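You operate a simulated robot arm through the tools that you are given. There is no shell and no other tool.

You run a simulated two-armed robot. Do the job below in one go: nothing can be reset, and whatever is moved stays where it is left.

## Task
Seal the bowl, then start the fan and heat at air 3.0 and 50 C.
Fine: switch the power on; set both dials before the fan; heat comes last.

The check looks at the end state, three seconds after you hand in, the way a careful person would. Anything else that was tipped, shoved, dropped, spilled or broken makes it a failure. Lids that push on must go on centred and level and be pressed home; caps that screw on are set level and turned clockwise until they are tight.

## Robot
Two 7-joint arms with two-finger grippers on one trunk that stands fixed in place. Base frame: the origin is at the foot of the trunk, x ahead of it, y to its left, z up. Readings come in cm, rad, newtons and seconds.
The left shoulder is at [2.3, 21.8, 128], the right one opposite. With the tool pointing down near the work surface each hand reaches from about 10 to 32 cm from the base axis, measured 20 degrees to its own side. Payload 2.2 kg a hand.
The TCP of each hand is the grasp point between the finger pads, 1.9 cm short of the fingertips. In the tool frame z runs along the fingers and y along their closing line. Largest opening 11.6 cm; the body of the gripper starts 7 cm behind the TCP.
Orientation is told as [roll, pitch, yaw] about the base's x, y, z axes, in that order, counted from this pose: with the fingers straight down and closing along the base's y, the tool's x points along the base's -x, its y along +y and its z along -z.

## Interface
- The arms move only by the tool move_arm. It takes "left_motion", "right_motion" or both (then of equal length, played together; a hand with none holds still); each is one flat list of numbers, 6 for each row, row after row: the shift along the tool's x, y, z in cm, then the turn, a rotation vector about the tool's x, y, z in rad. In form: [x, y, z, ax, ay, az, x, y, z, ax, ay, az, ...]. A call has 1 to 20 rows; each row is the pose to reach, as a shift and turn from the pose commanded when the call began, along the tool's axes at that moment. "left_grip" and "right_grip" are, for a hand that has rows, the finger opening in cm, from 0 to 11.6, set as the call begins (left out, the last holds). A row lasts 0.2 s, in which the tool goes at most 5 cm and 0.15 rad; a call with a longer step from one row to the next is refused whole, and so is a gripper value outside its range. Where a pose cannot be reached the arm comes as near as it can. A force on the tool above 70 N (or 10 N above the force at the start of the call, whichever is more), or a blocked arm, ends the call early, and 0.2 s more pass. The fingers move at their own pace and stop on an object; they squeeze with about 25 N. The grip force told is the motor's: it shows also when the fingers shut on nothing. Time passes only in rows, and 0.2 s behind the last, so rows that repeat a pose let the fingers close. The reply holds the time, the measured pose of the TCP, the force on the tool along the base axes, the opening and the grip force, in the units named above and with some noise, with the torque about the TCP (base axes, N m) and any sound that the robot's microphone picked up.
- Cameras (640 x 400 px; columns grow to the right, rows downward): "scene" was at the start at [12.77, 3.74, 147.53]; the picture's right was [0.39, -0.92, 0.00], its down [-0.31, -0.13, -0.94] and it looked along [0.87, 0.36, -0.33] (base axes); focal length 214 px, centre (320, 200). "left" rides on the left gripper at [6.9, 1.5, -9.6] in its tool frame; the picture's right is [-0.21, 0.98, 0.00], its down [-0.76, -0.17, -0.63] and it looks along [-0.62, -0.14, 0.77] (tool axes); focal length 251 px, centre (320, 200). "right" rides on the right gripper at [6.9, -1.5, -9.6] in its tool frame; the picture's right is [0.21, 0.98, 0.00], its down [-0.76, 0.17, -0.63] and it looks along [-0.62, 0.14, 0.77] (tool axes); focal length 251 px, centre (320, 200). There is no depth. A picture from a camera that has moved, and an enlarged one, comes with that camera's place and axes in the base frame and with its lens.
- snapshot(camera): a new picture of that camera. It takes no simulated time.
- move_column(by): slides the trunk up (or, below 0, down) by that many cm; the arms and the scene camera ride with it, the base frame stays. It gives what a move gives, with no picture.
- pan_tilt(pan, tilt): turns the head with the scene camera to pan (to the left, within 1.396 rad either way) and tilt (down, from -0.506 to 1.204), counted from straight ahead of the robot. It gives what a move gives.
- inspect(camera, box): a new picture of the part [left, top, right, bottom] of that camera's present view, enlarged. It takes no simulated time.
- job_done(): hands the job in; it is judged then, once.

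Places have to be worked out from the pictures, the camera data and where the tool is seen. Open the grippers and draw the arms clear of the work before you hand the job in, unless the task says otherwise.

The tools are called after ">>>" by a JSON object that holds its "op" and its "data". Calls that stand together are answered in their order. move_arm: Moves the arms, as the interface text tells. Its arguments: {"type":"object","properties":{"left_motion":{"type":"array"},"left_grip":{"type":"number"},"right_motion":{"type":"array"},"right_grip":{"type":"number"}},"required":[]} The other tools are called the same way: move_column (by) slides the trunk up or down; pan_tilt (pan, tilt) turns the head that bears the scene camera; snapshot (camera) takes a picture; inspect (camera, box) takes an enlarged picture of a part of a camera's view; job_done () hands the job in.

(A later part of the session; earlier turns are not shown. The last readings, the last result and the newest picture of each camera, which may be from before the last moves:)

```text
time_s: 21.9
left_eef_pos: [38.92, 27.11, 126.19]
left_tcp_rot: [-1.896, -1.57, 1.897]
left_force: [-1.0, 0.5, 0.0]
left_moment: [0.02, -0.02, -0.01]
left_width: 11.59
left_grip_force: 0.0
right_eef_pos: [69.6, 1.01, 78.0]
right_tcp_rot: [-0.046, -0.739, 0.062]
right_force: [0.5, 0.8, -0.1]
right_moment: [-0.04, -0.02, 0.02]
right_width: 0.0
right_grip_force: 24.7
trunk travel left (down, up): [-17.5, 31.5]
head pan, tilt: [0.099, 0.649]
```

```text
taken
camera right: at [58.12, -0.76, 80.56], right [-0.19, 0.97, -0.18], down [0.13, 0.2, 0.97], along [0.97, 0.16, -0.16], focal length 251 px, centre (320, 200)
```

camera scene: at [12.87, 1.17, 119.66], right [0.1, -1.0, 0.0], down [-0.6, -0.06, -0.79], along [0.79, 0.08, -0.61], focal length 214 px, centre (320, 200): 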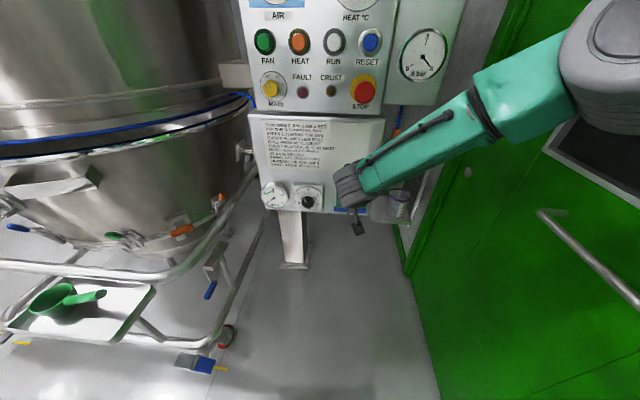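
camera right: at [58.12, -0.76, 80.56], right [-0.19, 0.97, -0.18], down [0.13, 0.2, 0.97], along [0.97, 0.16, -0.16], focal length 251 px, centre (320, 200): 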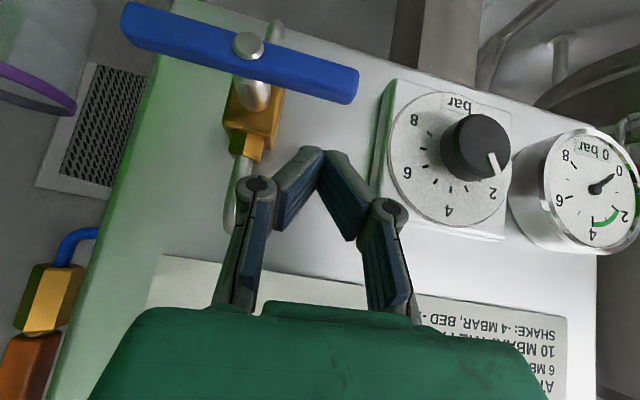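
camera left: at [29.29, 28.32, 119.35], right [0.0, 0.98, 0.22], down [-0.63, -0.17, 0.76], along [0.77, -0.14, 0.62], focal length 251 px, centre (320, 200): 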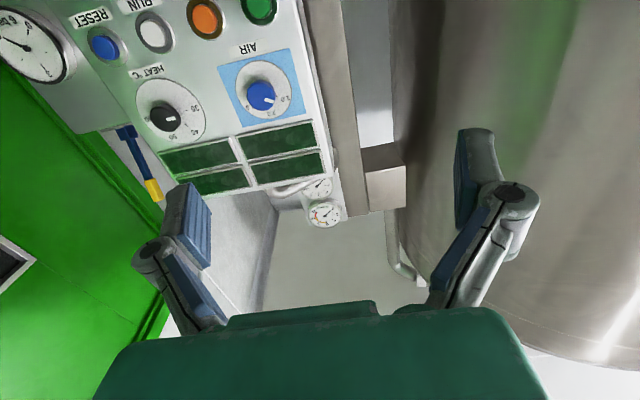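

The tip sits about 4 cm above the bar's left end. I push down gently about 4.4 cm to start a counter-clockwise turn and check the force.

>>> {"op": "move_arm", "data": {"right_motion": [1.35, 0.06, 1.47, 0, 0, 0, 2.02, 0.1, 2.21, 0, 0, 0, 2.36, 0.11, 2.58, 0, 0, 0, 2.7, 0.13, 2.95, 0, 0, 0, 2.97, 0.14, 3.24, 0, 0, 0, 2.97, 0.14, 3.24, 0, 0, 0]}}

>>> {"op": "snapshot", "data": {"camera": "right"}}

```text
time_s: 23.3
left_eef_pos: [38.88, 26.74, 126.2]
left_tcp_rot: [2.698, -1.569, -2.7]
left_force: [0.1, -0.6, -0.3]
left_moment: [-0.02, 0.0, 0.02]
left_width: 11.61
left_grip_force: 0.1
right_eef_pos: [69.54, 0.61, 73.55]
right_tcp_rot: [-0.044, -0.739, 0.061]
right_force: [0.9, 1.1, 2.0]
right_moment: [-0.01, -0.04, -0.02]
right_width: 0.0
right_grip_force: 25.1
trunk travel left (down, up): [-17.5, 31.5]
head pan, tilt: [0.099, 0.649]
```

```text
taken
camera right: at [57.97, -1.18, 76.05], right [-0.19, 0.97, -0.18], down [0.13, 0.2, 0.97], along [0.97, 0.16, -0.16], focal length 251 px, centre (320, 200)
```

right: 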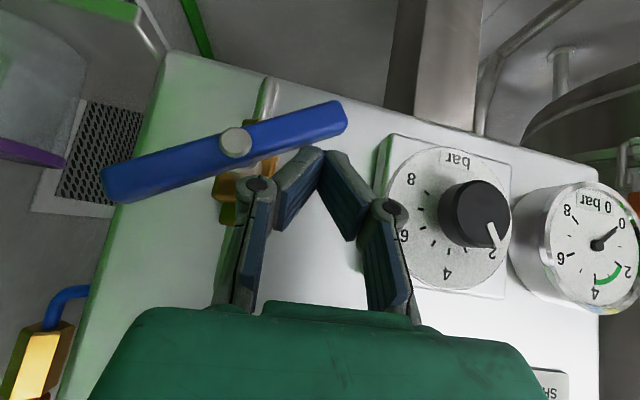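

The bar turned about 30° counter-clockwise with little resistance. I continue along the arc to about 60°.

>>> {"op": "move_arm", "data": {"right_motion": [0.4, 0.02, 0.44, 0, 0, 0, 0.81, 0.04, 0.88, 0, 0, 0, 1.25, -0.09, 1.36, 0, 0, 0, 1.7, -0.22, 1.84, 0, 0, 0, 2.12, -0.5, 2.29, 0, 0, 0, 2.5, -0.78, 2.69, 0, 0, 0, 2.5, -0.78, 2.69, 0, 0, 0]}}

>>> {"op": "snapshot", "data": {"camera": "right"}}

```text
time_s: 24.9
left_eef_pos: [38.78, 26.86, 126.38]
left_tcp_rot: [3.046, -1.568, -3.047]
left_force: [0.0, -0.4, 0.1]
left_moment: [0.02, 0.0, -0.03]
left_width: 11.61
left_grip_force: 0.0
right_eef_pos: [69.5, -0.25, 69.86]
right_tcp_rot: [-0.044, -0.738, 0.058]
right_force: [-1.3, 4.6, 1.0]
right_moment: [-0.06, 0.02, -0.06]
right_width: 0.01
right_grip_force: 25.1
trunk travel left (down, up): [-17.5, 31.5]
head pan, tilt: [0.099, 0.649]
```

```text
taken
camera right: at [57.91, -2.04, 72.44], right [-0.19, 0.97, -0.18], down [0.13, 0.2, 0.97], along [0.97, 0.16, -0.16], focal length 251 px, centre (320, 200)
```

right: 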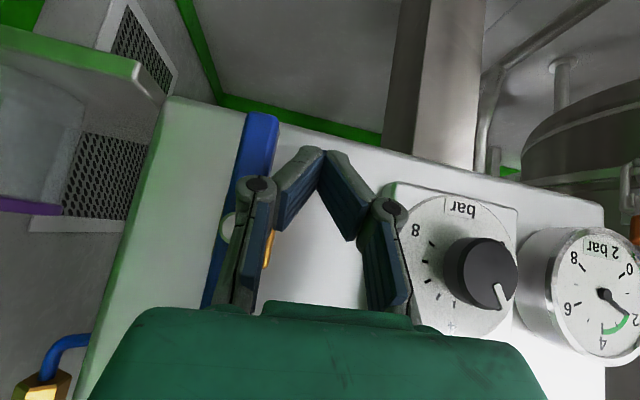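

The bar now looks parallel to the panel's vertical edge, and the gauge is climbing (2 bar). I slide off sideways and back the hand away the way it came, then look again.

>>> {"op": "move_arm", "data": {"right_motion": [0, 1.0, 0, 0, 0, 0, 0, 2.0, 0, 0, 0, 0, 0, 2.0, -3, 0, 0, 0, 0, 2, -6, 0, 0, 0, 0, 2, -10, 0, 0, 0, 0, 2, -14, 0, 0, 0]}}

>>> {"op": "inspect", "data": {"camera": "right", "box": [160, 40, 640, 340]}}

>>> {"op": "snapshot", "data": {"camera": "scene"}}

```text
time_s: 26.3
left_eef_pos: [38.79, 26.72, 126.35]
left_tcp_rot: [2.736, -1.569, -2.735]
left_force: [-0.8, 0.1, 0.5]
left_moment: [-0.04, 0.03, -0.01]
left_width: 11.62
left_grip_force: 0.0
right_eef_pos: [60.32, 0.11, 79.22]
right_tcp_rot: [-0.024, -0.716, 0.016]
right_force: [-0.4, -0.5, 0.3]
right_moment: [-0.01, 0.03, -0.02]
right_width: 0.0
right_grip_force: 25.3
trunk travel left (down, up): [-17.5, 31.5]
head pan, tilt: [0.099, 0.649]
```

```text
1.33 times, centred on (400, 190) of right
camera zoom: at [48.71, -1.38, 81.96], right [-0.16, 0.97, -0.16], down [0.16, 0.18, 0.97], along [0.97, 0.13, -0.18], focal length 335 px, centre (213, 213)
```

zoom: 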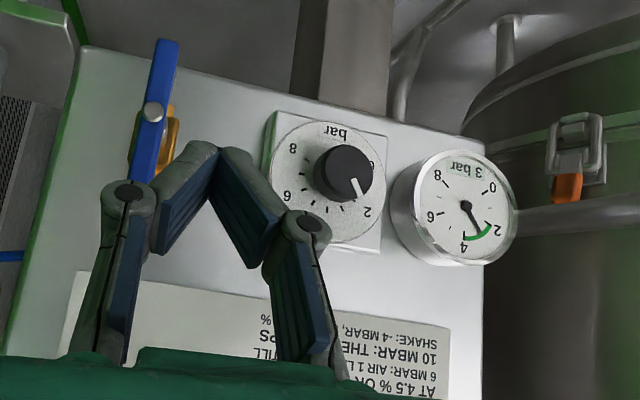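

```text
taken
camera scene: at [12.66, 1.05, 119.69], right [0.1, -1.0, 0.0], down [-0.6, -0.06, -0.8], along [0.79, 0.08, -0.61], focal length 214 px, centre (320, 200)
```

scene: 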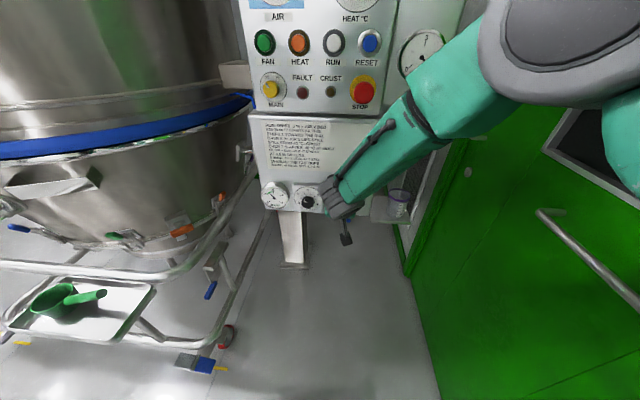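

The gauge reads 3 bar and the blue seal has filled the gap, so the bowl is sealed. Now I draw the right hand back and bring the left hand ahead of MAIN, rolled −90° so its fingers close vertically and its camera looks across from the right.

>>> {"op": "move_arm", "data": {"left_motion": [1.27, -0.89, 1, 0, 0, -0.143, 2.54, -1.78, 2, 0, 0, -0.286, 3.81, -2.67, 3, 0, 0, -0.429, 5.08, -3.56, 4, 0, 0, -0.572, 6.35, -4.45, 5, 0, 0, -0.715, 7.62, -5.34, 6, 0, 0, -0.858, 8.89, -6.23, 7, 0, 0, -1.001, 10.16, -7.12, 8, 0, 0, -1.144, 11.43, -8.01, 9, 0, 0, -1.287, 12.7, -8.9, 10, 0, 0, -1.43, 14, -9.8, 11, 0, 0, -1.571], "right_motion": [0, -1.1, -1.4, 0, 0, 0, 0, -2.2, -2.8, 0, 0, 0, 0, -3.3, -4.2, 0, 0, 0, 0, -4.4, -5.6, 0, 0, 0, 0, -5.5, -7, 0, 0, 0, 0, -6.6, -8.4, 0, 0, 0, 0, -7.7, -9.8, 0, 0, 0, 0, -8.8, -11.2, 0, 0, 0, 0, -9.9, -12.6, 0, 0, 0, 0, -11, -14, 0, 0, 0, 0, -12, -15, 0, 0, 0]}}

>>> {"op": "snapshot", "data": {"camera": "left"}}

>>> {"op": "snapshot", "data": {"camera": "scene"}}

```text
time_s: 28.7
left_eef_pos: [49.92, 16.86, 112.67]
left_tcp_rot: [-1.566, -0.002, 1.572]
left_force: [0.8, -0.1, 0.1]
left_moment: [0.0, 0.03, 0.05]
left_width: 11.56
left_grip_force: 0.0
left hand out of reach, approached as far as the arm can: row 11
right_eef_pos: [50.23, -10.44, 91.36]
right_tcp_rot: [-0.04, -0.738, 0.059]
right_force: [-0.4, 0.0, -0.3]
right_moment: [0.02, 0.0, -0.01]
right_width: 0.0
right_grip_force: 24.5
trunk travel left (down, up): [-17.5, 31.5]
head pan, tilt: [0.099, 0.649]
```

```text
taken
camera left: at [40.28, 10.0, 111.26], right [-0.01, 0.22, -0.98], down [-0.63, 0.76, 0.17], along [0.78, 0.62, 0.13], focal length 251 px, centre (320, 200)
```

left: 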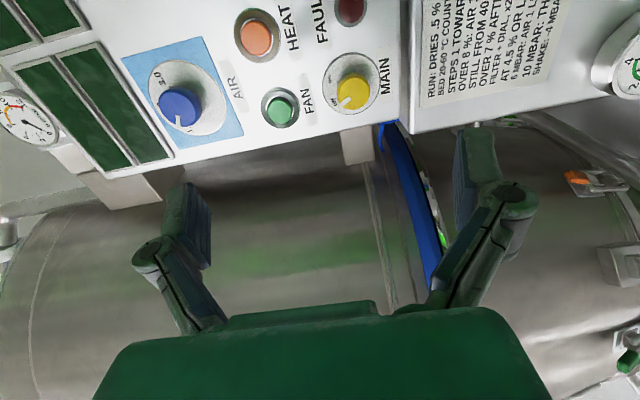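

```text
taken
camera scene: at [12.93, 0.76, 119.65], right [0.1, -0.99, 0.0], down [-0.61, -0.06, -0.79], along [0.79, 0.08, -0.61], focal length 214 px, centre (320, 200)
```

scene: 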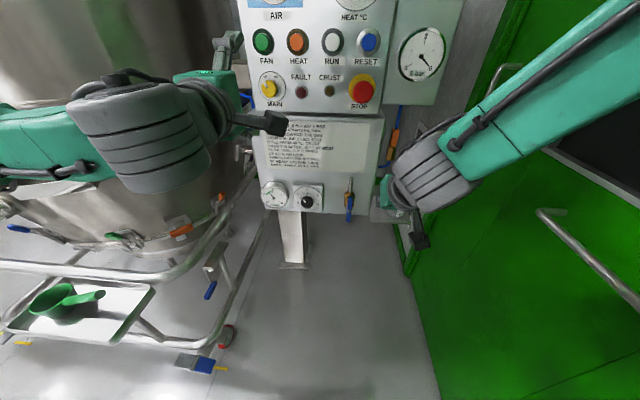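

Left hand is level at [49.9,16.9,112.7]. I enlarge the MAIN and AIR knobs from this side, and from the scene, to find knob centres and mark angles.

>>> {"op": "inspect", "data": {"camera": "left", "box": [230, 30, 410, 142]}}

>>> {"op": "inspect", "data": {"camera": "left", "box": [110, 40, 250, 160]}}

>>> {"op": "inspect", "data": {"camera": "scene", "box": [240, 60, 320, 110]}}

```text
3.56 times, centred on (320, 86) of left
camera zoom: at [40.28, 10.0, 111.26], right [-0.01, 0.22, -0.98], down [-0.63, 0.76, 0.17], along [0.78, 0.62, 0.13], focal length 894 px, centre (320, 605)
```

zoom: 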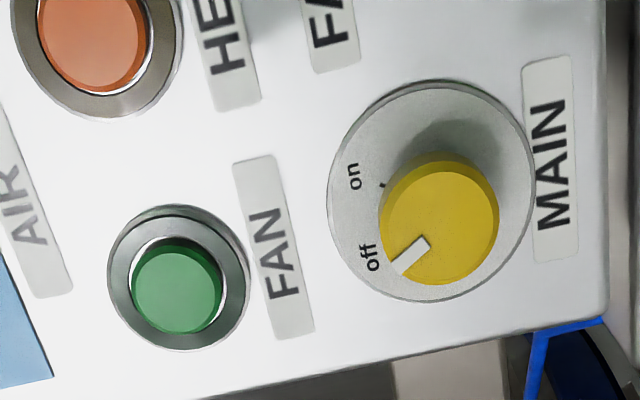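

```text
3.33 times, centred on (180, 100) of left
camera zoom: at [40.28, 10.0, 111.26], right [-0.01, 0.22, -0.98], down [-0.63, 0.76, 0.17], along [0.78, 0.62, 0.13], focal length 838 px, centre (787, 533)
```

zoom: 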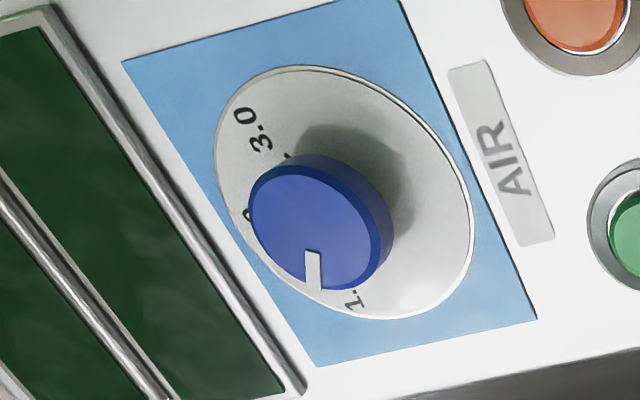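

```text
8.00 times, centred on (280, 85) of scene
camera zoom: at [12.93, 0.76, 119.65], right [0.1, -0.99, 0.0], down [-0.61, -0.06, -0.79], along [0.79, 0.08, -0.61], focal length 1716 px, centre (640, 1120)
```

zoom: 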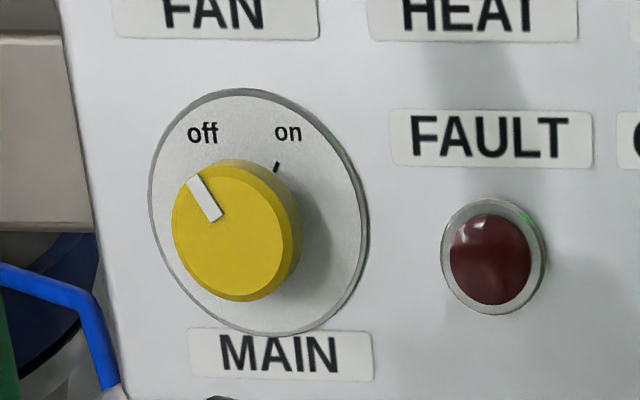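

MAIN's knob centre is about [69.5,19.0,109.1], and the off→on span is about 60° clockwise. There's a ledge just below, so I'll grip at roll −30° and finish at +30°. I move to a standoff there with the fingers opened to 7 cm.

>>> {"op": "move_arm", "data": {"left_motion": [-0.26, 0.45, 1.26, 0, 0, 0.131, -0.52, 0.9, 2.52, 0, 0, 0.262, -0.79, 1.35, 3.8, 0, 0, 0.393, -1.05, 1.8, 5.05, 0, 0, 0.524, -1.31, 2.25, 6.3, 0, 0, 0.655, -1.57, 2.7, 7.6, 0, 0, 0.786, -1.84, 3.15, 8.84, 0, 0, 0.917, -2.1, 3.6, 10.1, 0, 0, 1.047], "left_grip": 7}}

>>> {"op": "snapshot", "data": {"camera": "left"}}

>>> {"op": "snapshot", "data": {"camera": "scene"}}

```text
time_s: 30.5
left_eef_pos: [60.17, 19.02, 108.95]
left_tcp_rot: [-1.572, -1.05, 1.573]
left_force: [-0.1, -0.6, 0.5]
left_moment: [-0.01, -0.01, 0.01]
left_width: 6.99
left_grip_force: 0.1
right_eef_pos: [50.16, -10.2, 91.47]
right_tcp_rot: [-0.042, -0.737, 0.056]
right_force: [-0.1, 0.1, 0.0]
right_moment: [0.02, 0.01, -0.02]
right_width: 0.03
right_grip_force: 24.9
trunk travel left (down, up): [-17.5, 31.5]
head pan, tilt: [0.099, 0.649]
```

```text
taken
camera left: at [50.37, 17.08, 102.31], right [0.0, 0.95, -0.3], down [-0.63, 0.23, 0.74], along [0.77, 0.19, 0.6], focal length 251 px, centre (320, 200)
```

left: 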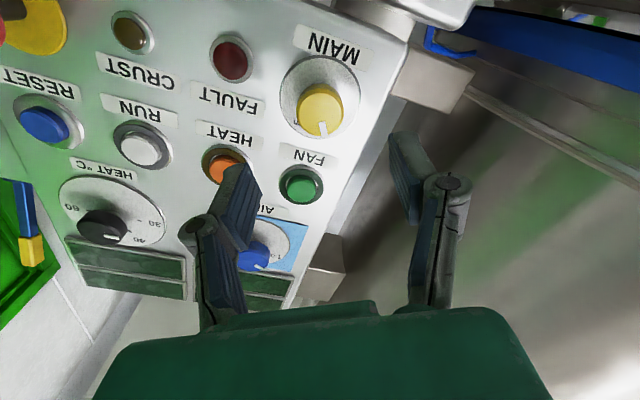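

```text
taken
camera scene: at [12.84, 0.82, 119.67], right [0.1, -1.0, 0.0], down [-0.6, -0.06, -0.79], along [0.79, 0.08, -0.61], focal length 214 px, centre (320, 200)
```

scene: 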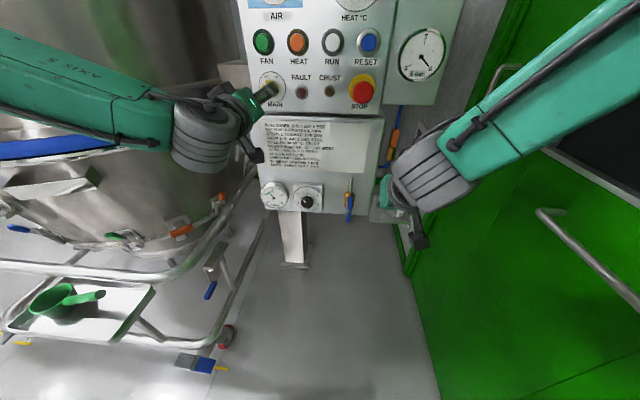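

The two views agree: the knob face is at about [70.2,19.15,108.8] and the disc at about x = 73. I advance the open fingers around the knob to TCP x ≈ 70 in steps.

>>> {"op": "move_arm", "data": {"left_motion": [0.03, 0.1, 2.5, 0, 0, 0, 0.06, 0.19, 5, 0, 0, 0, 0.06, 0.19, 7, 0, 0, 0, 0.06, 0.19, 8.5, 0, 0, 0, 0.06, 0.19, 9.7, 0, 0, 0]}}

>>> {"op": "snapshot", "data": {"camera": "left"}}

>>> {"op": "inspect", "data": {"camera": "scene", "box": [220, 60, 340, 135]}}

```text
time_s: 31.7
left_eef_pos: [69.82, 19.31, 108.81]
left_tcp_rot: [-1.574, -1.047, 1.571]
left_force: [0.4, -0.2, 0.4]
left_moment: [0.01, -0.02, 0.0]
left_width: 7.01
left_grip_force: 0.1
right_eef_pos: [50.22, -10.27, 91.46]
right_tcp_rot: [-0.044, -0.738, 0.06]
right_force: [-0.2, -0.2, -0.3]
right_moment: [-0.03, 0.01, -0.04]
right_width: 0.02
right_grip_force: 24.8
trunk travel left (down, up): [-17.5, 31.5]
head pan, tilt: [0.099, 0.649]
```

```text
taken
camera left: at [60.17, 17.24, 102.18], right [0.0, 0.95, -0.3], down [-0.63, 0.23, 0.74], along [0.77, 0.19, 0.6], focal length 251 px, centre (320, 200)
```

left: 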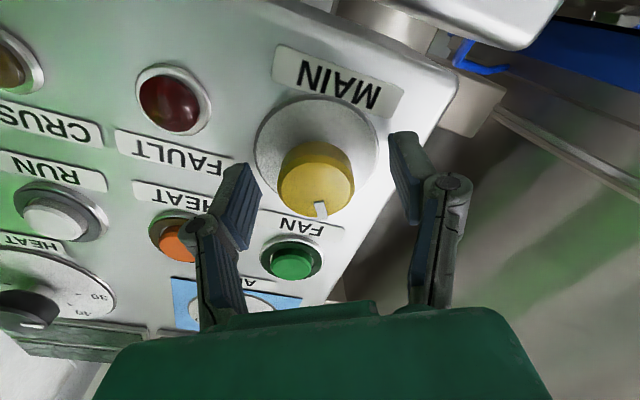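

```text
5.33 times, centred on (280, 98) of scene
camera zoom: at [12.92, 0.84, 119.66], right [0.1, -1.0, 0.0], down [-0.61, -0.06, -0.79], along [0.79, 0.08, -0.61], focal length 1144 px, centre (533, 747)
```

zoom: 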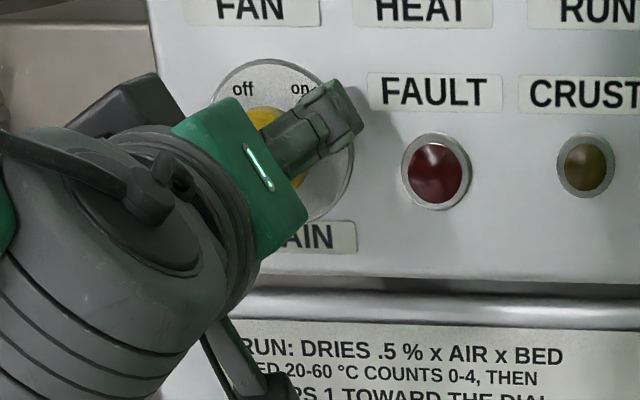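

The knob sits between the fingers and nothing is touching. I close on it.

>>> {"op": "move_arm", "data": {"left_motion": [0, 0, 0, 0, 0, 0, 0, 0, 0, 0, 0, 0, 0, 0, 0, 0, 0, 0], "left_grip": 2}}

>>> {"op": "snapshot", "data": {"camera": "left"}}

```text
time_s: 32.5
left_eef_pos: [69.86, 19.12, 109.0]
left_tcp_rot: [-1.579, -1.049, 1.576]
left_force: [6.3, -3.6, 7.0]
left_moment: [0.01, 0.1, -0.44]
left_width: 3.74
left_grip_force: 45.0
right_eef_pos: [50.25, -10.32, 91.44]
right_tcp_rot: [-0.041, -0.739, 0.059]
right_force: [-0.5, 0.4, -0.3]
right_moment: [-0.01, -0.01, -0.01]
right_width: 0.04
right_grip_force: 25.0
trunk travel left (down, up): [-17.5, 31.5]
head pan, tilt: [0.099, 0.649]
```

```text
taken
camera left: at [60.16, 17.05, 102.31], right [0.0, 0.95, -0.3], down [-0.63, 0.23, 0.74], along [0.77, 0.19, 0.61], focal length 251 px, centre (320, 200)
```

left: 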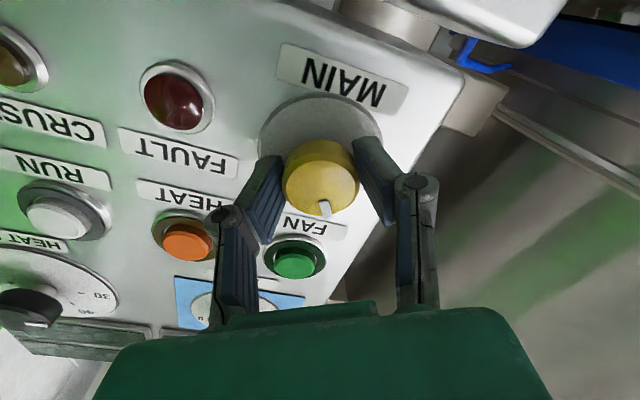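

Gripped at 3.7 cm with small side forces. I turn it clockwise about 60° in steps.

>>> {"op": "move_arm", "data": {"left_motion": [0, 0, 0, 0, 0, 0.13, 0, 0, 0, 0, 0, 0.26, 0, 0, 0, 0, 0, 0.39, 0, 0, 0, 0, 0, 0.52, 0, 0, 0, 0, 0, 0.65, 0, 0, 0, 0, 0, 0.78, 0, 0, 0, 0, 0, 0.91, 0, 0, 0, 0, 0, 1.04, 0, 0, 0, 0, 0, 1.04]}}

>>> {"op": "snapshot", "data": {"camera": "left"}}

>>> {"op": "inspect", "data": {"camera": "scene", "box": [220, 20, 380, 120]}}

```text
time_s: 34.5
left_eef_pos: [69.71, 19.32, 108.94]
left_tcp_rot: [1.579, -1.053, -1.575]
left_force: [17.8, 1.0, 19.1]
left_moment: [-0.03, -0.43, -0.12]
left_width: 3.75
left_grip_force: 45.0
right_eef_pos: [50.28, -10.36, 91.37]
right_tcp_rot: [-0.043, -0.739, 0.058]
right_force: [-0.9, -0.7, 0.0]
right_moment: [-0.03, -0.01, 0.04]
right_width: 0.0
right_grip_force: 24.8
trunk travel left (down, up): [-17.5, 31.5]
head pan, tilt: [0.099, 0.649]
```

```text
taken
camera left: at [60.16, 24.08, 103.79], right [0.0, 0.74, 0.67], down [-0.63, -0.52, 0.57], along [0.77, -0.42, 0.47], focal length 251 px, centre (320, 200)
```

left: 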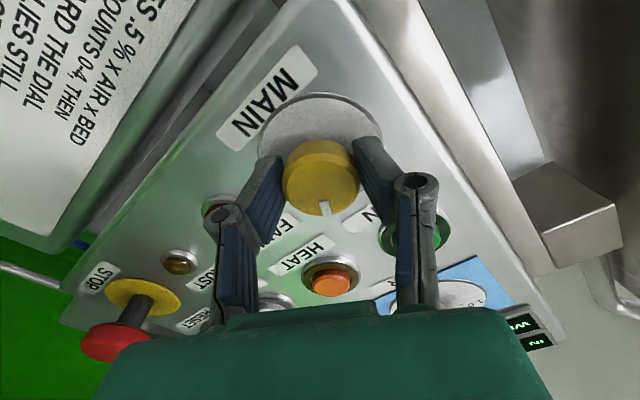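

```text
4.00 times, centred on (300, 70) of scene
camera zoom: at [12.92, 0.76, 119.67], right [0.1, -1.0, 0.0], down [-0.61, -0.06, -0.79], along [0.79, 0.08, -0.61], focal length 858 px, centre (400, 720)
```

zoom: 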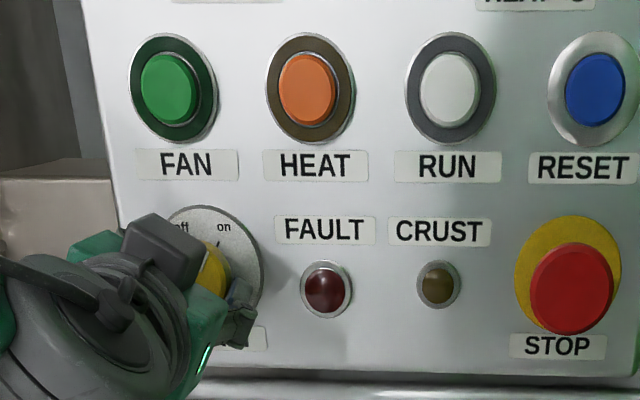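

The displays are lit: power is on. I open the fingers, back off and check the pointer.

>>> {"op": "move_arm", "data": {"left_motion": [0, 0, 0, 0, 0, 0, 0, 0, 0, 0, 0, 0, 0, 0, -3, 0, 0, 0, 0, 0, -6, 0, 0, 0, 0, 0, -10, 0, 0, 0, 0, 0, -14, 0, 0, 0], "left_grip": 7}}

>>> {"op": "snapshot", "data": {"camera": "left"}}

>>> {"op": "pan_tilt", "data": {"pan": 0.15, "tilt": 0.2}}

```text
time_s: 35.9
left_eef_pos: [55.19, 19.45, 108.92]
left_tcp_rot: [1.577, -1.052, -1.575]
left_force: [0.1, -0.5, 0.2]
left_moment: [-0.03, 0.02, 0.02]
left_width: 7.01
left_grip_force: 0.1
right_eef_pos: [50.24, -10.17, 91.46]
right_tcp_rot: [-0.043, -0.741, 0.059]
right_force: [0.8, 0.1, -0.1]
right_moment: [0.0, -0.01, -0.01]
right_width: 0.01
right_grip_force: 25.3
trunk travel left (down, up): [-17.5, 31.5]
head pan, tilt: [0.099, 0.649]
```

```text
taken
camera left: at [45.71, 24.21, 103.64], right [0.0, 0.74, 0.67], down [-0.63, -0.52, 0.57], along [0.77, -0.42, 0.47], focal length 251 px, centre (320, 200)
```

left: 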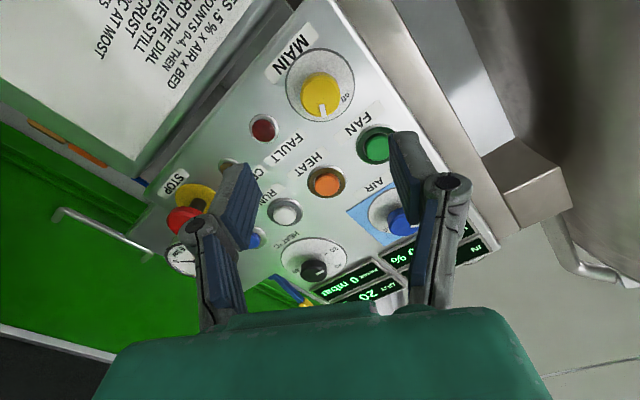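

```text
time_s: 36.8
left_eef_pos: [55.43, 19.38, 108.87]
left_tcp_rot: [1.574, -1.056, -1.572]
left_force: [0.3, 0.0, -0.1]
left_moment: [-0.01, 0.0, 0.01]
left_width: 7.0
left_grip_force: 0.0
right_eef_pos: [50.09, -10.25, 91.49]
right_tcp_rot: [-0.044, -0.738, 0.06]
right_force: [-0.1, 0.8, 0.0]
right_moment: [-0.01, -0.04, -0.02]
right_width: 0.0
right_grip_force: 25.0
trunk travel left (down, up): [-17.5, 31.5]
head pan, tilt: [0.15, 0.201]
```

Now I look at the whole panel from the raised head to read the displays, the MAIN pointer, and the AIR and HEAT dials.

>>> {"op": "snapshot", "data": {"camera": "scene"}}

>>> {"op": "inspect", "data": {"camera": "scene", "box": [200, 130, 400, 255]}}

```text
taken
camera scene: at [13.4, 1.41, 123.77], right [0.15, -0.99, 0.0], down [-0.2, -0.03, -0.98], along [0.97, 0.15, -0.2], focal length 214 px, centre (320, 200)
```

scene: 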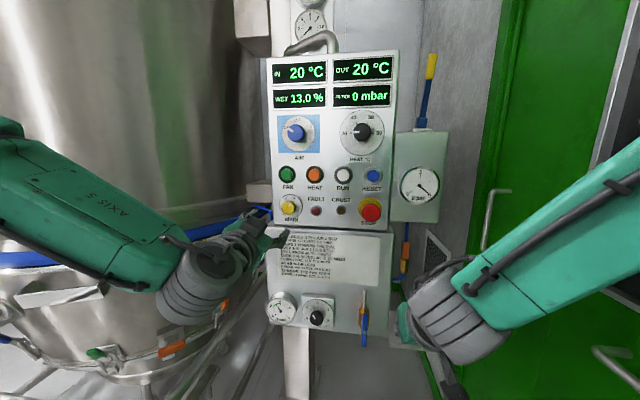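

```text
3.20 times, centred on (300, 192) of scene
camera zoom: at [13.4, 1.41, 123.77], right [0.15, -0.99, 0.0], down [-0.2, -0.03, -0.98], along [0.97, 0.15, -0.2], focal length 686 px, centre (384, 224)
```

zoom: 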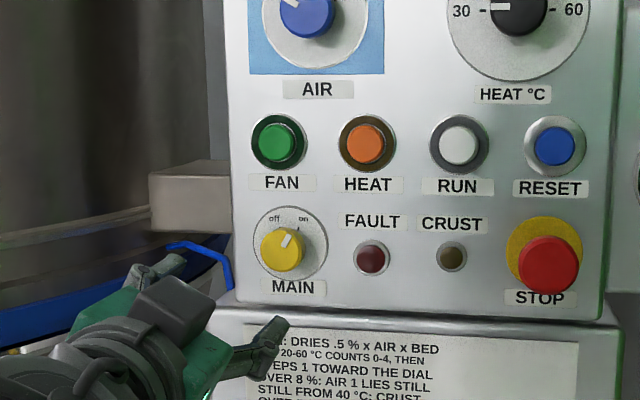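

MAIN points at "on" and the displays show 20 °C, 13.0 % and 0 mbar. I enlarge the two dials.

>>> {"op": "inspect", "data": {"camera": "scene", "box": [264, 100, 344, 164]}}

>>> {"op": "inspect", "data": {"camera": "scene", "box": [324, 98, 404, 162]}}

```text
6.25 times, centred on (304, 132) of scene
camera zoom: at [13.4, 1.41, 123.77], right [0.15, -0.99, 0.0], down [-0.2, -0.03, -0.98], along [0.97, 0.15, -0.2], focal length 1340 px, centre (420, 625)
```

zoom: 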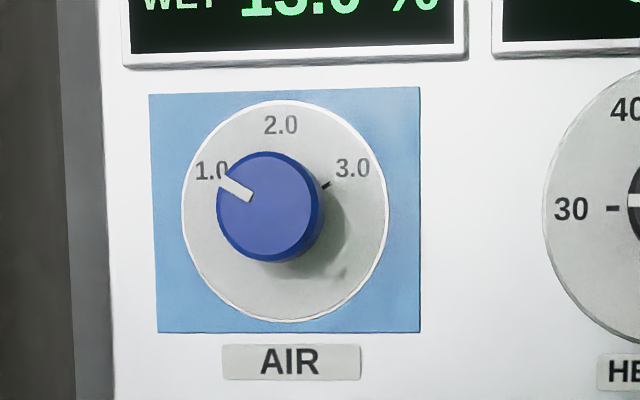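

```text
6.25 times, centred on (364, 130) of scene
camera zoom: at [13.4, 1.41, 123.77], right [0.15, -0.99, 0.0], down [-0.2, -0.03, -0.98], along [0.97, 0.15, -0.2], focal length 1340 px, centre (45, 638)
```

zoom: 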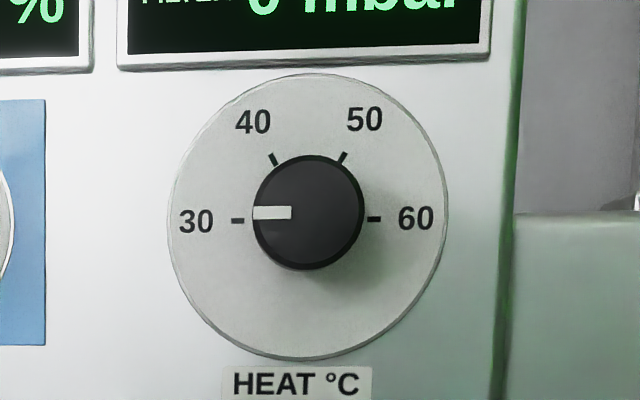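

AIR is at 1.0 with 60° per unit, so it needs +120° to reach 3.0. HEAT is at 30 with 60° per 10 °C, so it also needs +120° for 50. I move the left hand to a standoff before AIR (≈[70.2,16.7,129.7]) at roll −60°.

>>> {"op": "move_arm", "data": {"left_motion": [-1.62, 0.67, 0.23, 0, 0, -0.131, -3.23, 1.33, 0.47, 0, 0, -0.262, -4.85, 2, 0.7, 0, 0, -0.393, -6.47, 2.66, 0.93, 0, 0, -0.524, -8.08, 3.33, 1.17, 0, 0, -0.655, -9.7, 3.99, 1.4, 0, 0, -0.786, -11.32, 4.66, 1.63, 0, 0, -0.917, -12.93, 5.32, 1.87, 0, 0, -1.048, -14.55, 5.99, 2.1, 0, 0, -1.179, -16.17, 6.65, 2.33, 0, 0, -1.31, -17.78, 7.32, 2.57, 0, 0, -1.441, -19.4, 7.98, 2.8, 0, 0, -1.571]}}

>>> {"op": "snapshot", "data": {"camera": "left"}}

>>> {"op": "snapshot", "data": {"camera": "scene"}}

```text
time_s: 39.4
left_eef_pos: [58.45, 16.58, 129.79]
left_tcp_rot: [-1.573, -0.515, 1.571]
left_force: [-0.5, 1.1, 0.9]
left_moment: [-0.01, 0.02, -0.01]
left_width: 7.0
left_grip_force: 0.0
right_eef_pos: [50.27, -10.21, 91.51]
right_tcp_rot: [-0.043, -0.738, 0.058]
right_force: [0.1, 0.5, 0.4]
right_moment: [0.02, 0.01, -0.03]
right_width: 0.01
right_grip_force: 25.2
trunk travel left (down, up): [-17.5, 31.5]
head pan, tilt: [0.15, 0.201]
```

```text
taken
camera left: at [48.8, 11.36, 125.03], right [0.0, 0.67, -0.74], down [-0.63, 0.58, 0.52], along [0.77, 0.47, 0.42], focal length 251 px, centre (320, 200)
```

left: 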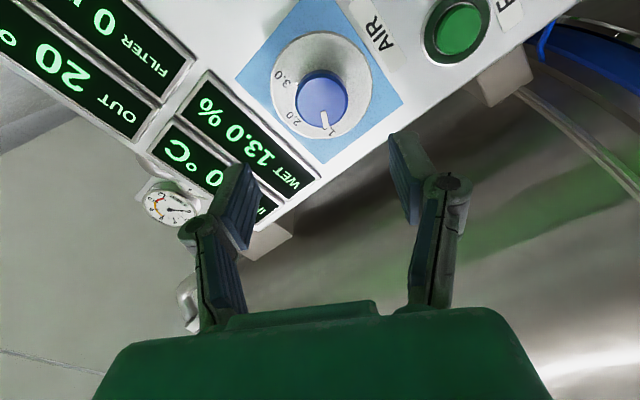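

```text
taken
camera scene: at [13.4, 1.39, 123.77], right [0.15, -0.99, 0.0], down [-0.2, -0.03, -0.98], along [0.97, 0.15, -0.2], focal length 214 px, centre (320, 200)
```

scene: 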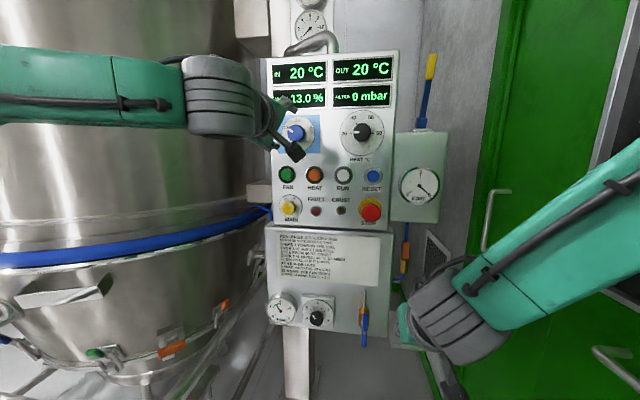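

Both views put the AIR knob near [70.2,16.5,129.5]. I advance most of the way and recheck the centring before gripping.

>>> {"op": "move_arm", "data": {"left_motion": [0.03, 0.05, 3, 0, 0, 0, 0.06, 0.1, 6, 0, 0, 0, 0.1, 0.17, 8.5, 0, 0, 0, 0.1, 0.17, 10.2, 0, 0, 0, 0.1, 0.17, 11.3, 0, 0, 0]}}

>>> {"op": "snapshot", "data": {"camera": "left"}}

>>> {"op": "inspect", "data": {"camera": "scene", "box": [250, 90, 350, 170]}}

```text
time_s: 40.6
left_eef_pos: [69.89, 16.57, 129.34]
left_tcp_rot: [-1.571, -0.516, 1.571]
left_force: [0.5, -0.3, 0.2]
left_moment: [-0.01, -0.01, 0.02]
left_width: 7.02
left_grip_force: 0.1
right_eef_pos: [50.14, -10.14, 91.47]
right_tcp_rot: [-0.044, -0.738, 0.058]
right_force: [0.9, -0.5, -0.1]
right_moment: [-0.02, -0.02, -0.02]
right_width: 0.0
right_grip_force: 25.3
trunk travel left (down, up): [-17.5, 31.5]
head pan, tilt: [0.15, 0.201]
```

```text
taken
camera left: at [60.24, 11.42, 124.72], right [0.0, 0.67, -0.74], down [-0.63, 0.58, 0.52], along [0.77, 0.47, 0.42], focal length 251 px, centre (320, 200)
```

left: 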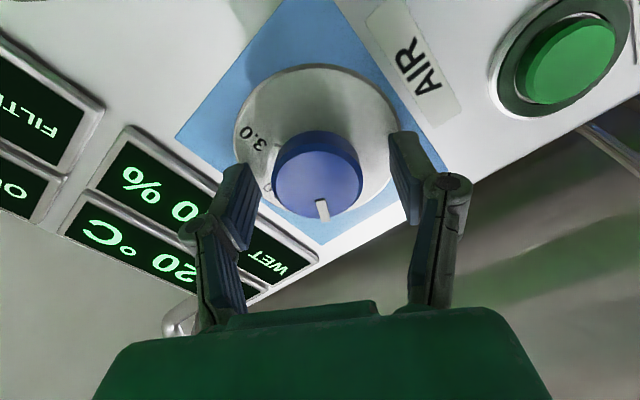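

```text
5.00 times, centred on (300, 130) of scene
camera zoom: at [13.5, 1.38, 123.76], right [0.15, -0.99, 0.0], down [-0.2, -0.03, -0.98], along [0.97, 0.15, -0.2], focal length 1072 px, centre (420, 550)
```

zoom: 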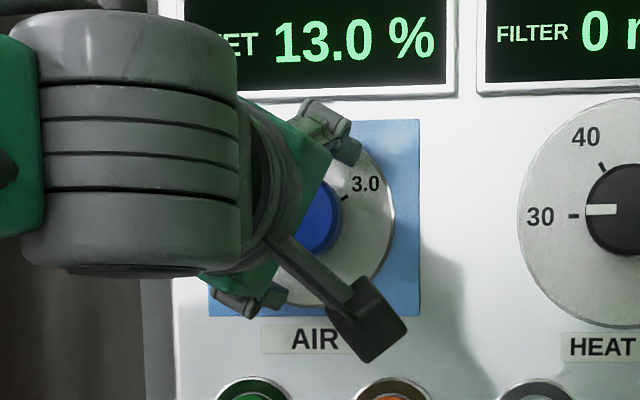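

The knob is centred between the fingers. I close on it.

>>> {"op": "move_arm", "data": {"left_motion": [0, 0, 0, 0, 0, 0, 0, 0, 0, 0, 0, 0, 0, 0, 0, 0, 0, 0], "left_grip": 2}}

```text
time_s: 41.4
left_eef_pos: [69.79, 16.53, 129.51]
left_tcp_rot: [-1.573, -0.516, 1.573]
left_force: [5.6, -0.3, 7.4]
left_moment: [0.05, -0.03, -0.47]
left_width: 4.31
left_grip_force: 44.7
right_eef_pos: [50.32, -10.29, 91.4]
right_tcp_rot: [-0.043, -0.739, 0.061]
right_force: [0.1, 0.3, 0.5]
right_moment: [-0.02, -0.01, -0.02]
right_width: 0.01
right_grip_force: 25.5
trunk travel left (down, up): [-17.5, 31.5]
head pan, tilt: [0.15, 0.201]
```

Gripped at 4.3 cm. Now I turn it clockwise 120° in 16 small steps.

>>> {"op": "move_arm", "data": {"left_motion": [0, 0, 0, 0, 0, 0.131, 0, 0, 0, 0, 0, 0.262, 0, 0, 0, 0, 0, 0.393, 0, 0, 0, 0, 0, 0.524, 0, 0, 0, 0, 0, 0.655, 0, 0, 0, 0, 0, 0.786, 0, 0, 0, 0, 0, 0.917, 0, 0, 0, 0, 0, 1.048, 0, 0, 0, 0, 0, 1.179, 0, 0, 0, 0, 0, 1.31, 0, 0, 0, 0, 0, 1.441, 0, 0, 0, 0, 0, 1.571, 0, 0, 0, 0, 0, 1.702, 0, 0, 0, 0, 0, 1.833, 0, 0, 0, 0, 0, 1.964, 0, 0, 0, 0, 0, 2.094, 0, 0, 0, 0, 0, 2.094]}}

>>> {"op": "snapshot", "data": {"camera": "left"}}

>>> {"op": "snapshot", "data": {"camera": "scene"}}

```text
time_s: 45.0
left_eef_pos: [69.84, 16.52, 129.64]
left_tcp_rot: [1.575, -0.527, -1.57]
left_force: [16.3, -0.3, 19.4]
left_moment: [-0.06, -0.24, 0.11]
left_width: 4.28
left_grip_force: 45.0
right_eef_pos: [50.24, -10.3, 91.47]
right_tcp_rot: [-0.042, -0.738, 0.058]
right_force: [-0.3, -0.3, 0.9]
right_moment: [-0.02, -0.01, 0.0]
right_width: 0.0
right_grip_force: 25.0
trunk travel left (down, up): [-17.5, 31.5]
head pan, tilt: [0.15, 0.201]
```

```text
taken
camera left: at [60.2, 23.24, 127.37], right [0.0, 0.31, 0.95], down [-0.63, -0.74, 0.24], along [0.77, -0.6, 0.2], focal length 251 px, centre (320, 200)
```

left: 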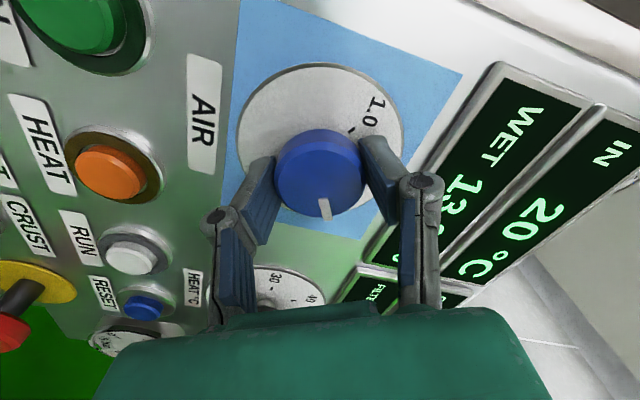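

```text
taken
camera scene: at [13.54, 1.22, 123.77], right [0.15, -0.99, 0.0], down [-0.2, -0.03, -0.98], along [0.97, 0.15, -0.2], focal length 214 px, centre (320, 200)
```

scene: 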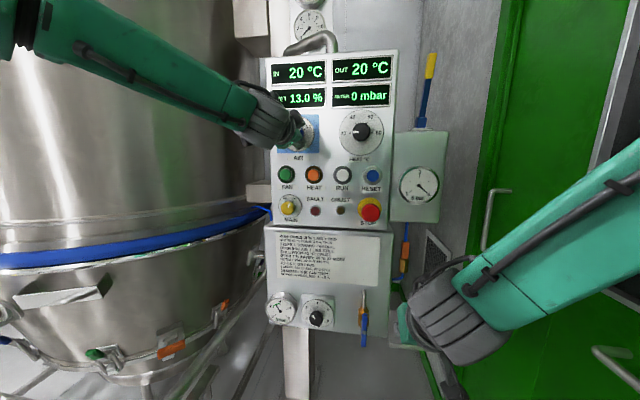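

The knob turned with the hand. I release it, back off and check the AIR pointer.

>>> {"op": "move_arm", "data": {"left_motion": [0, 0, 0, 0, 0, 0, 0, 0, 0, 0, 0, 0, 0, 0, -3, 0, 0, 0, 0, 0, -6, 0, 0, 0, 0, 0, -10, 0, 0, 0, 0, 0, -14, 0, 0, 0, 3, 4, -17, 0, 0, 0], "left_grip": 7}}

>>> {"op": "inspect", "data": {"camera": "scene", "box": [264, 90, 344, 154]}}

>>> {"op": "inspect", "data": {"camera": "left", "box": [230, 40, 410, 152]}}

```text
refused: row 7 steps farther than a row can; nothing moved
```

```text
6.25 times, centred on (304, 122) of scene
camera zoom: at [13.54, 1.22, 123.77], right [0.15, -0.99, 0.0], down [-0.2, -0.03, -0.98], along [0.97, 0.15, -0.2], focal length 1340 px, centre (420, 688)
```

zoom: 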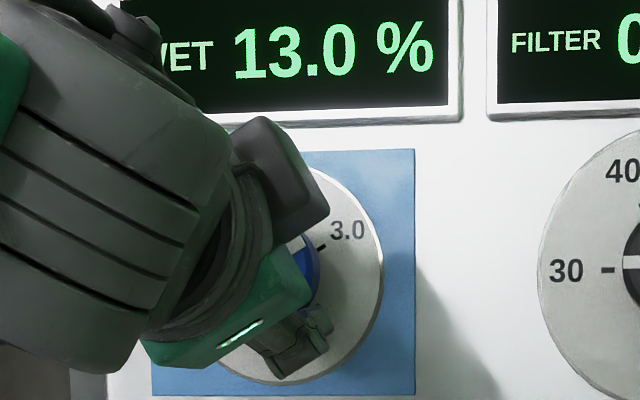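

```text
3.56 times, centred on (320, 96) of left
camera zoom: at [60.2, 23.24, 127.37], right [0.0, 0.31, 0.95], down [-0.63, -0.74, 0.24], along [0.77, -0.6, 0.2], focal length 894 px, centre (320, 570)
```

zoom: 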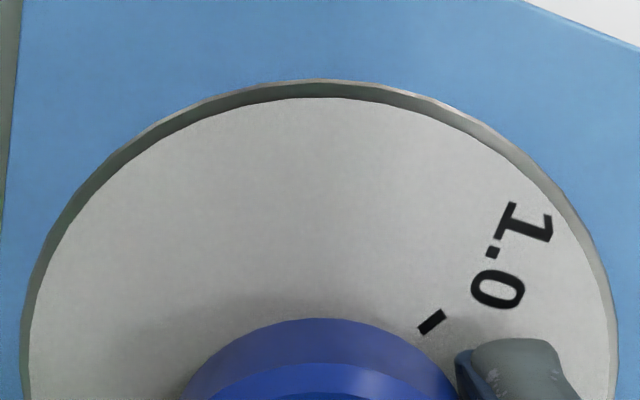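

The last step was too long, so nothing moved. I repeat the release and retreat with shorter steps.

>>> {"op": "move_arm", "data": {"left_motion": [0, 0, 0, 0, 0, 0, 0, 0, 0, 0, 0, 0, 0, 0, -3, 0, 0, 0, 0, 0, -6, 0, 0, 0, 0, 0, -10, 0, 0, 0, 0, 0, -14, 0, 0, 0, 2, 2, -17, 0, 0, 0], "left_grip": 7}}

>>> {"op": "inspect", "data": {"camera": "scene", "box": [264, 90, 344, 154]}}

>>> {"op": "snapshot", "data": {"camera": "left"}}

```text
time_s: 46.6
left_eef_pos: [52.54, 19.8, 130.14]
left_tcp_rot: [1.573, -0.533, -1.571]
left_force: [0.4, -0.2, 0.5]
left_moment: [-0.02, 0.03, -0.02]
left_width: 7.0
left_grip_force: 0.0
right_eef_pos: [50.14, -9.83, 91.54]
right_tcp_rot: [-0.048, -0.74, 0.06]
right_force: [0.2, 0.3, 0.0]
right_moment: [0.0, -0.03, -0.02]
right_width: 0.01
right_grip_force: 25.4
trunk travel left (down, up): [-17.5, 31.5]
head pan, tilt: [0.15, 0.201]
```

```text
6.25 times, centred on (304, 122) of scene
camera zoom: at [13.28, 1.82, 123.78], right [0.15, -0.99, 0.0], down [-0.2, -0.03, -0.98], along [0.97, 0.15, -0.2], focal length 1340 px, centre (420, 688)
```

zoom: 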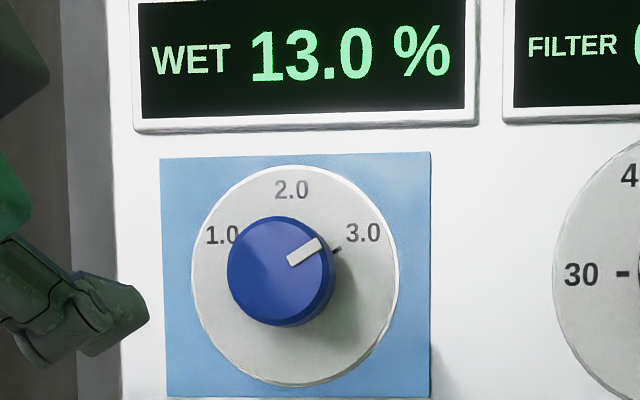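

```text
taken
camera left: at [42.93, 26.6, 127.97], right [0.0, 0.31, 0.95], down [-0.63, -0.74, 0.24], along [0.77, -0.6, 0.2], focal length 251 px, centre (320, 200)
```

left: 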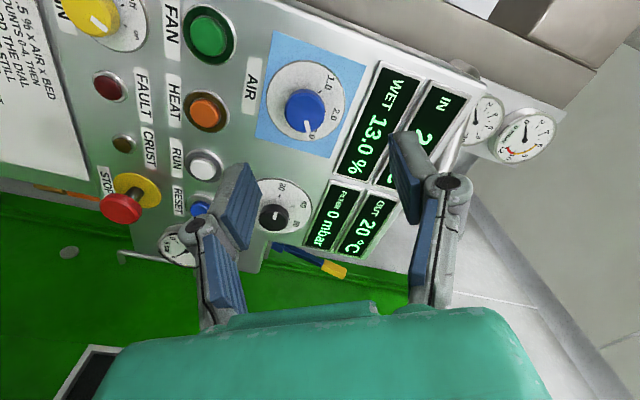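

AIR points at the 3.0 tick. I enlarge further to measure the residual.

>>> {"op": "inspect", "data": {"camera": "scene", "box": [285, 108, 325, 140]}}

>>> {"op": "inspect", "data": {"camera": "left", "box": [250, 40, 370, 160]}}

```text
12.50 times, centred on (305, 124) of scene
camera zoom: at [13.28, 1.82, 123.78], right [0.15, -0.99, 0.0], down [-0.2, -0.03, -0.98], along [0.97, 0.15, -0.2], focal length 2681 px, centre (508, 1150)
```

zoom: 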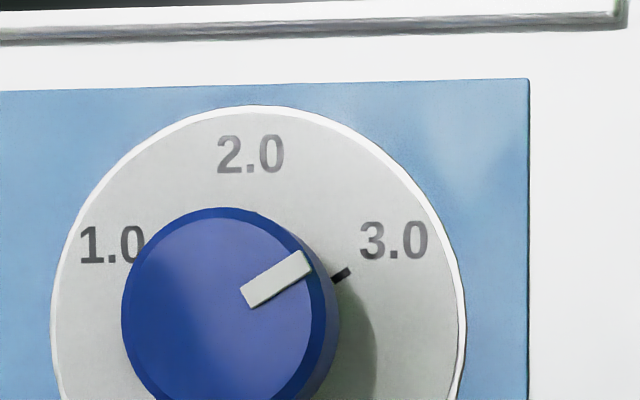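

```text
3.33 times, centred on (310, 100) of left
camera zoom: at [42.93, 26.6, 127.97], right [0.0, 0.31, 0.95], down [-0.63, -0.74, 0.24], along [0.77, -0.6, 0.2], focal length 838 px, centre (353, 533)
```

zoom: 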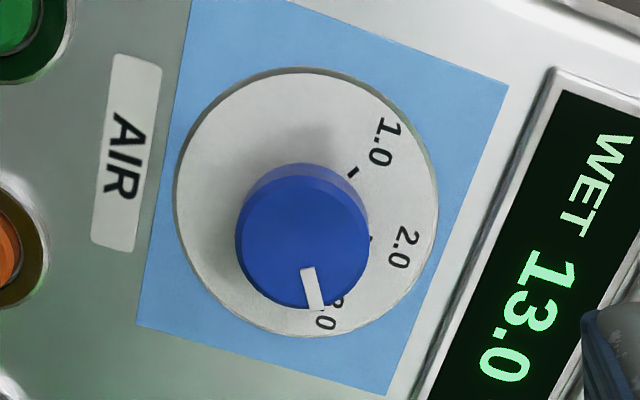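

AIR is parallel to the 3.0 tick, so that dial is done. Now I raise the right hand to HEAT's height while pitching it level, with fingers opening to 7 cm.

>>> {"op": "move_arm", "data": {"right_motion": [-2.63, 0.59, -2.84, 0, -0.119, 0, -5.26, 1.17, -5.69, 0, -0.237, 0, -7.89, 1.76, -8.53, 0, -0.356, 0, -10.5, 2.34, -11.4, 0, -0.474, 0, -13.1, 2.93, -14.2, 0, -0.593, 0, -15.8, 3.5, -17.1, 0, -0.711, 0, -18.4, 4.1, -19.9, 0, -0.83, 0], "right_grip": 7}}

```text
time_s: 48.2
left_eef_pos: [52.59, 19.45, 130.22]
left_tcp_rot: [1.572, -0.53, -1.573]
left_force: [-0.4, 0.0, -0.3]
left_moment: [0.0, 0.02, -0.01]
left_width: 7.04
left_grip_force: 0.1
right_eef_pos: [50.33, -5.33, 118.95]
right_tcp_rot: [-1.625, -1.539, 1.656]
right_force: [-0.2, 0.1, -0.1]
right_moment: [0.0, 0.02, -0.06]
right_width: 7.0
right_grip_force: 0.1
trunk travel left (down, up): [-17.5, 31.5]
head pan, tilt: [0.15, 0.201]
```

The right hand is level at z = 119. I continue to the standoff in front of HEAT (≈[70.2,−0.5,129.7]), rolling to −60° and taking out a small yaw error.

>>> {"op": "move_arm", "data": {"right_motion": [-1.36, 0.53, 1.03, 0.0035, 0.002, -0.127, -2.73, 1.05, 2.05, 0.007, 0.004, -0.254, -4.09, 1.58, 3.08, 0.0105, 0.006, -0.381, -5.45, 2.1, 4.1, 0.014, 0.008, -0.508, -6.81, 2.63, 5.13, 0.0175, 0.01, -0.634, -8.18, 3.15, 6.15, 0.021, 0.012, -0.761, -9.54, 3.68, 7.18, 0.0245, 0.014, -0.888, -10.9, 4.2, 8.2, 0.028, 0.016, -1.015]}}

>>> {"op": "snapshot", "data": {"camera": "right"}}

>>> {"op": "snapshot", "data": {"camera": "scene"}}

```text
time_s: 50.0
left_eef_pos: [52.73, 19.52, 130.07]
left_tcp_rot: [1.573, -0.535, -1.571]
left_force: [0.8, 0.6, 0.7]
left_moment: [-0.01, -0.02, -0.02]
left_width: 7.0
left_grip_force: 0.1
right_eef_pos: [58.45, -0.26, 129.32]
right_tcp_rot: [-1.569, -0.52, 1.568]
right_force: [0.1, 0.2, -0.1]
right_moment: [0.02, -0.02, 0.02]
right_width: 6.98
right_grip_force: 0.1
trunk travel left (down, up): [-17.5, 31.5]
head pan, tilt: [0.15, 0.201]
```

```text
taken
camera right: at [48.78, -7.03, 127.25], right [0.0, 0.3, -0.95], down [-0.63, 0.74, 0.23], along [0.78, 0.6, 0.19], focal length 251 px, centre (320, 200)
```

right: 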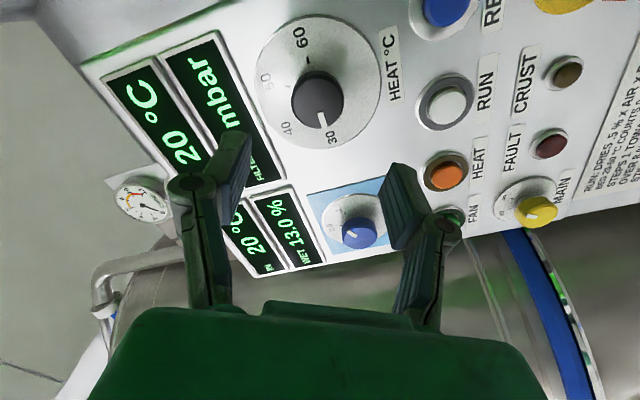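

```text
taken
camera scene: at [13.32, 1.58, 123.78], right [0.15, -0.99, 0.0], down [-0.2, -0.03, -0.98], along [0.97, 0.15, -0.2], focal length 214 px, centre (320, 200)
```

scene: 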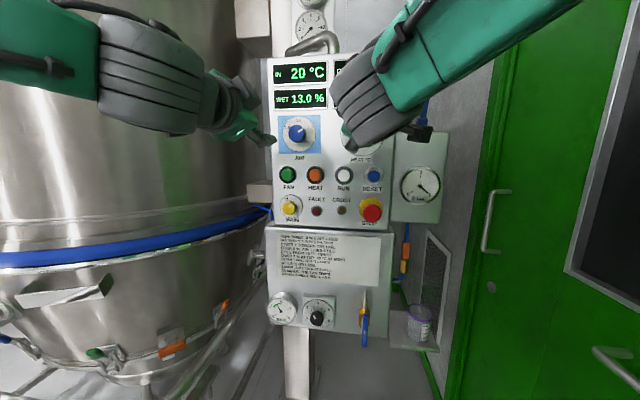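

HEAT's knob is about [70.2,−0.6,129.55]. I advance the open right fingers around it.

>>> {"op": "move_arm", "data": {"right_motion": [0.05, -0.1, 3, 0, 0, 0, 0.1, -0.2, 6, 0, 0, 0, 0.18, -0.37, 8.5, 0, 0, 0, 0.18, -0.37, 10.2, 0, 0, 0, 0.18, -0.37, 11.3, 0, 0, 0]}}

>>> {"op": "snapshot", "data": {"camera": "right"}}

```text
time_s: 51.2
left_eef_pos: [52.74, 19.35, 130.15]
left_tcp_rot: [1.571, -0.53, -1.571]
left_force: [-0.3, 0.0, 0.5]
left_moment: [-0.02, -0.05, -0.02]
left_width: 7.03
left_grip_force: 0.0
right_eef_pos: [69.72, -0.79, 129.94]
right_tcp_rot: [-1.572, -0.527, 1.568]
right_force: [-0.5, 0.0, 0.1]
right_moment: [-0.01, -0.01, -0.02]
right_width: 7.0
right_grip_force: 0.0
trunk travel left (down, up): [-17.5, 31.5]
head pan, tilt: [0.15, 0.201]
```

```text
taken
camera right: at [59.95, -7.53, 127.71], right [0.0, 0.31, -0.95], down [-0.63, 0.74, 0.24], along [0.78, 0.6, 0.19], focal length 251 px, centre (320, 200)
```

right: 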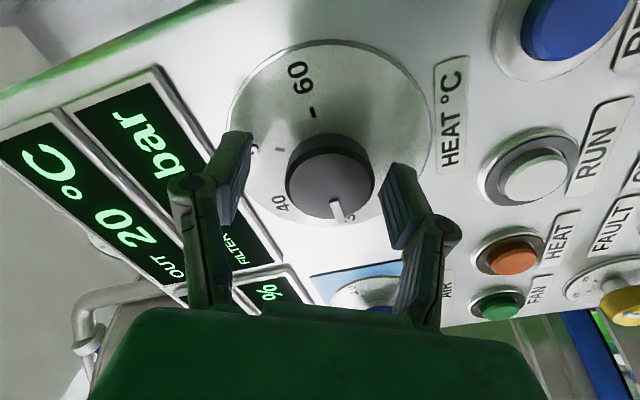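

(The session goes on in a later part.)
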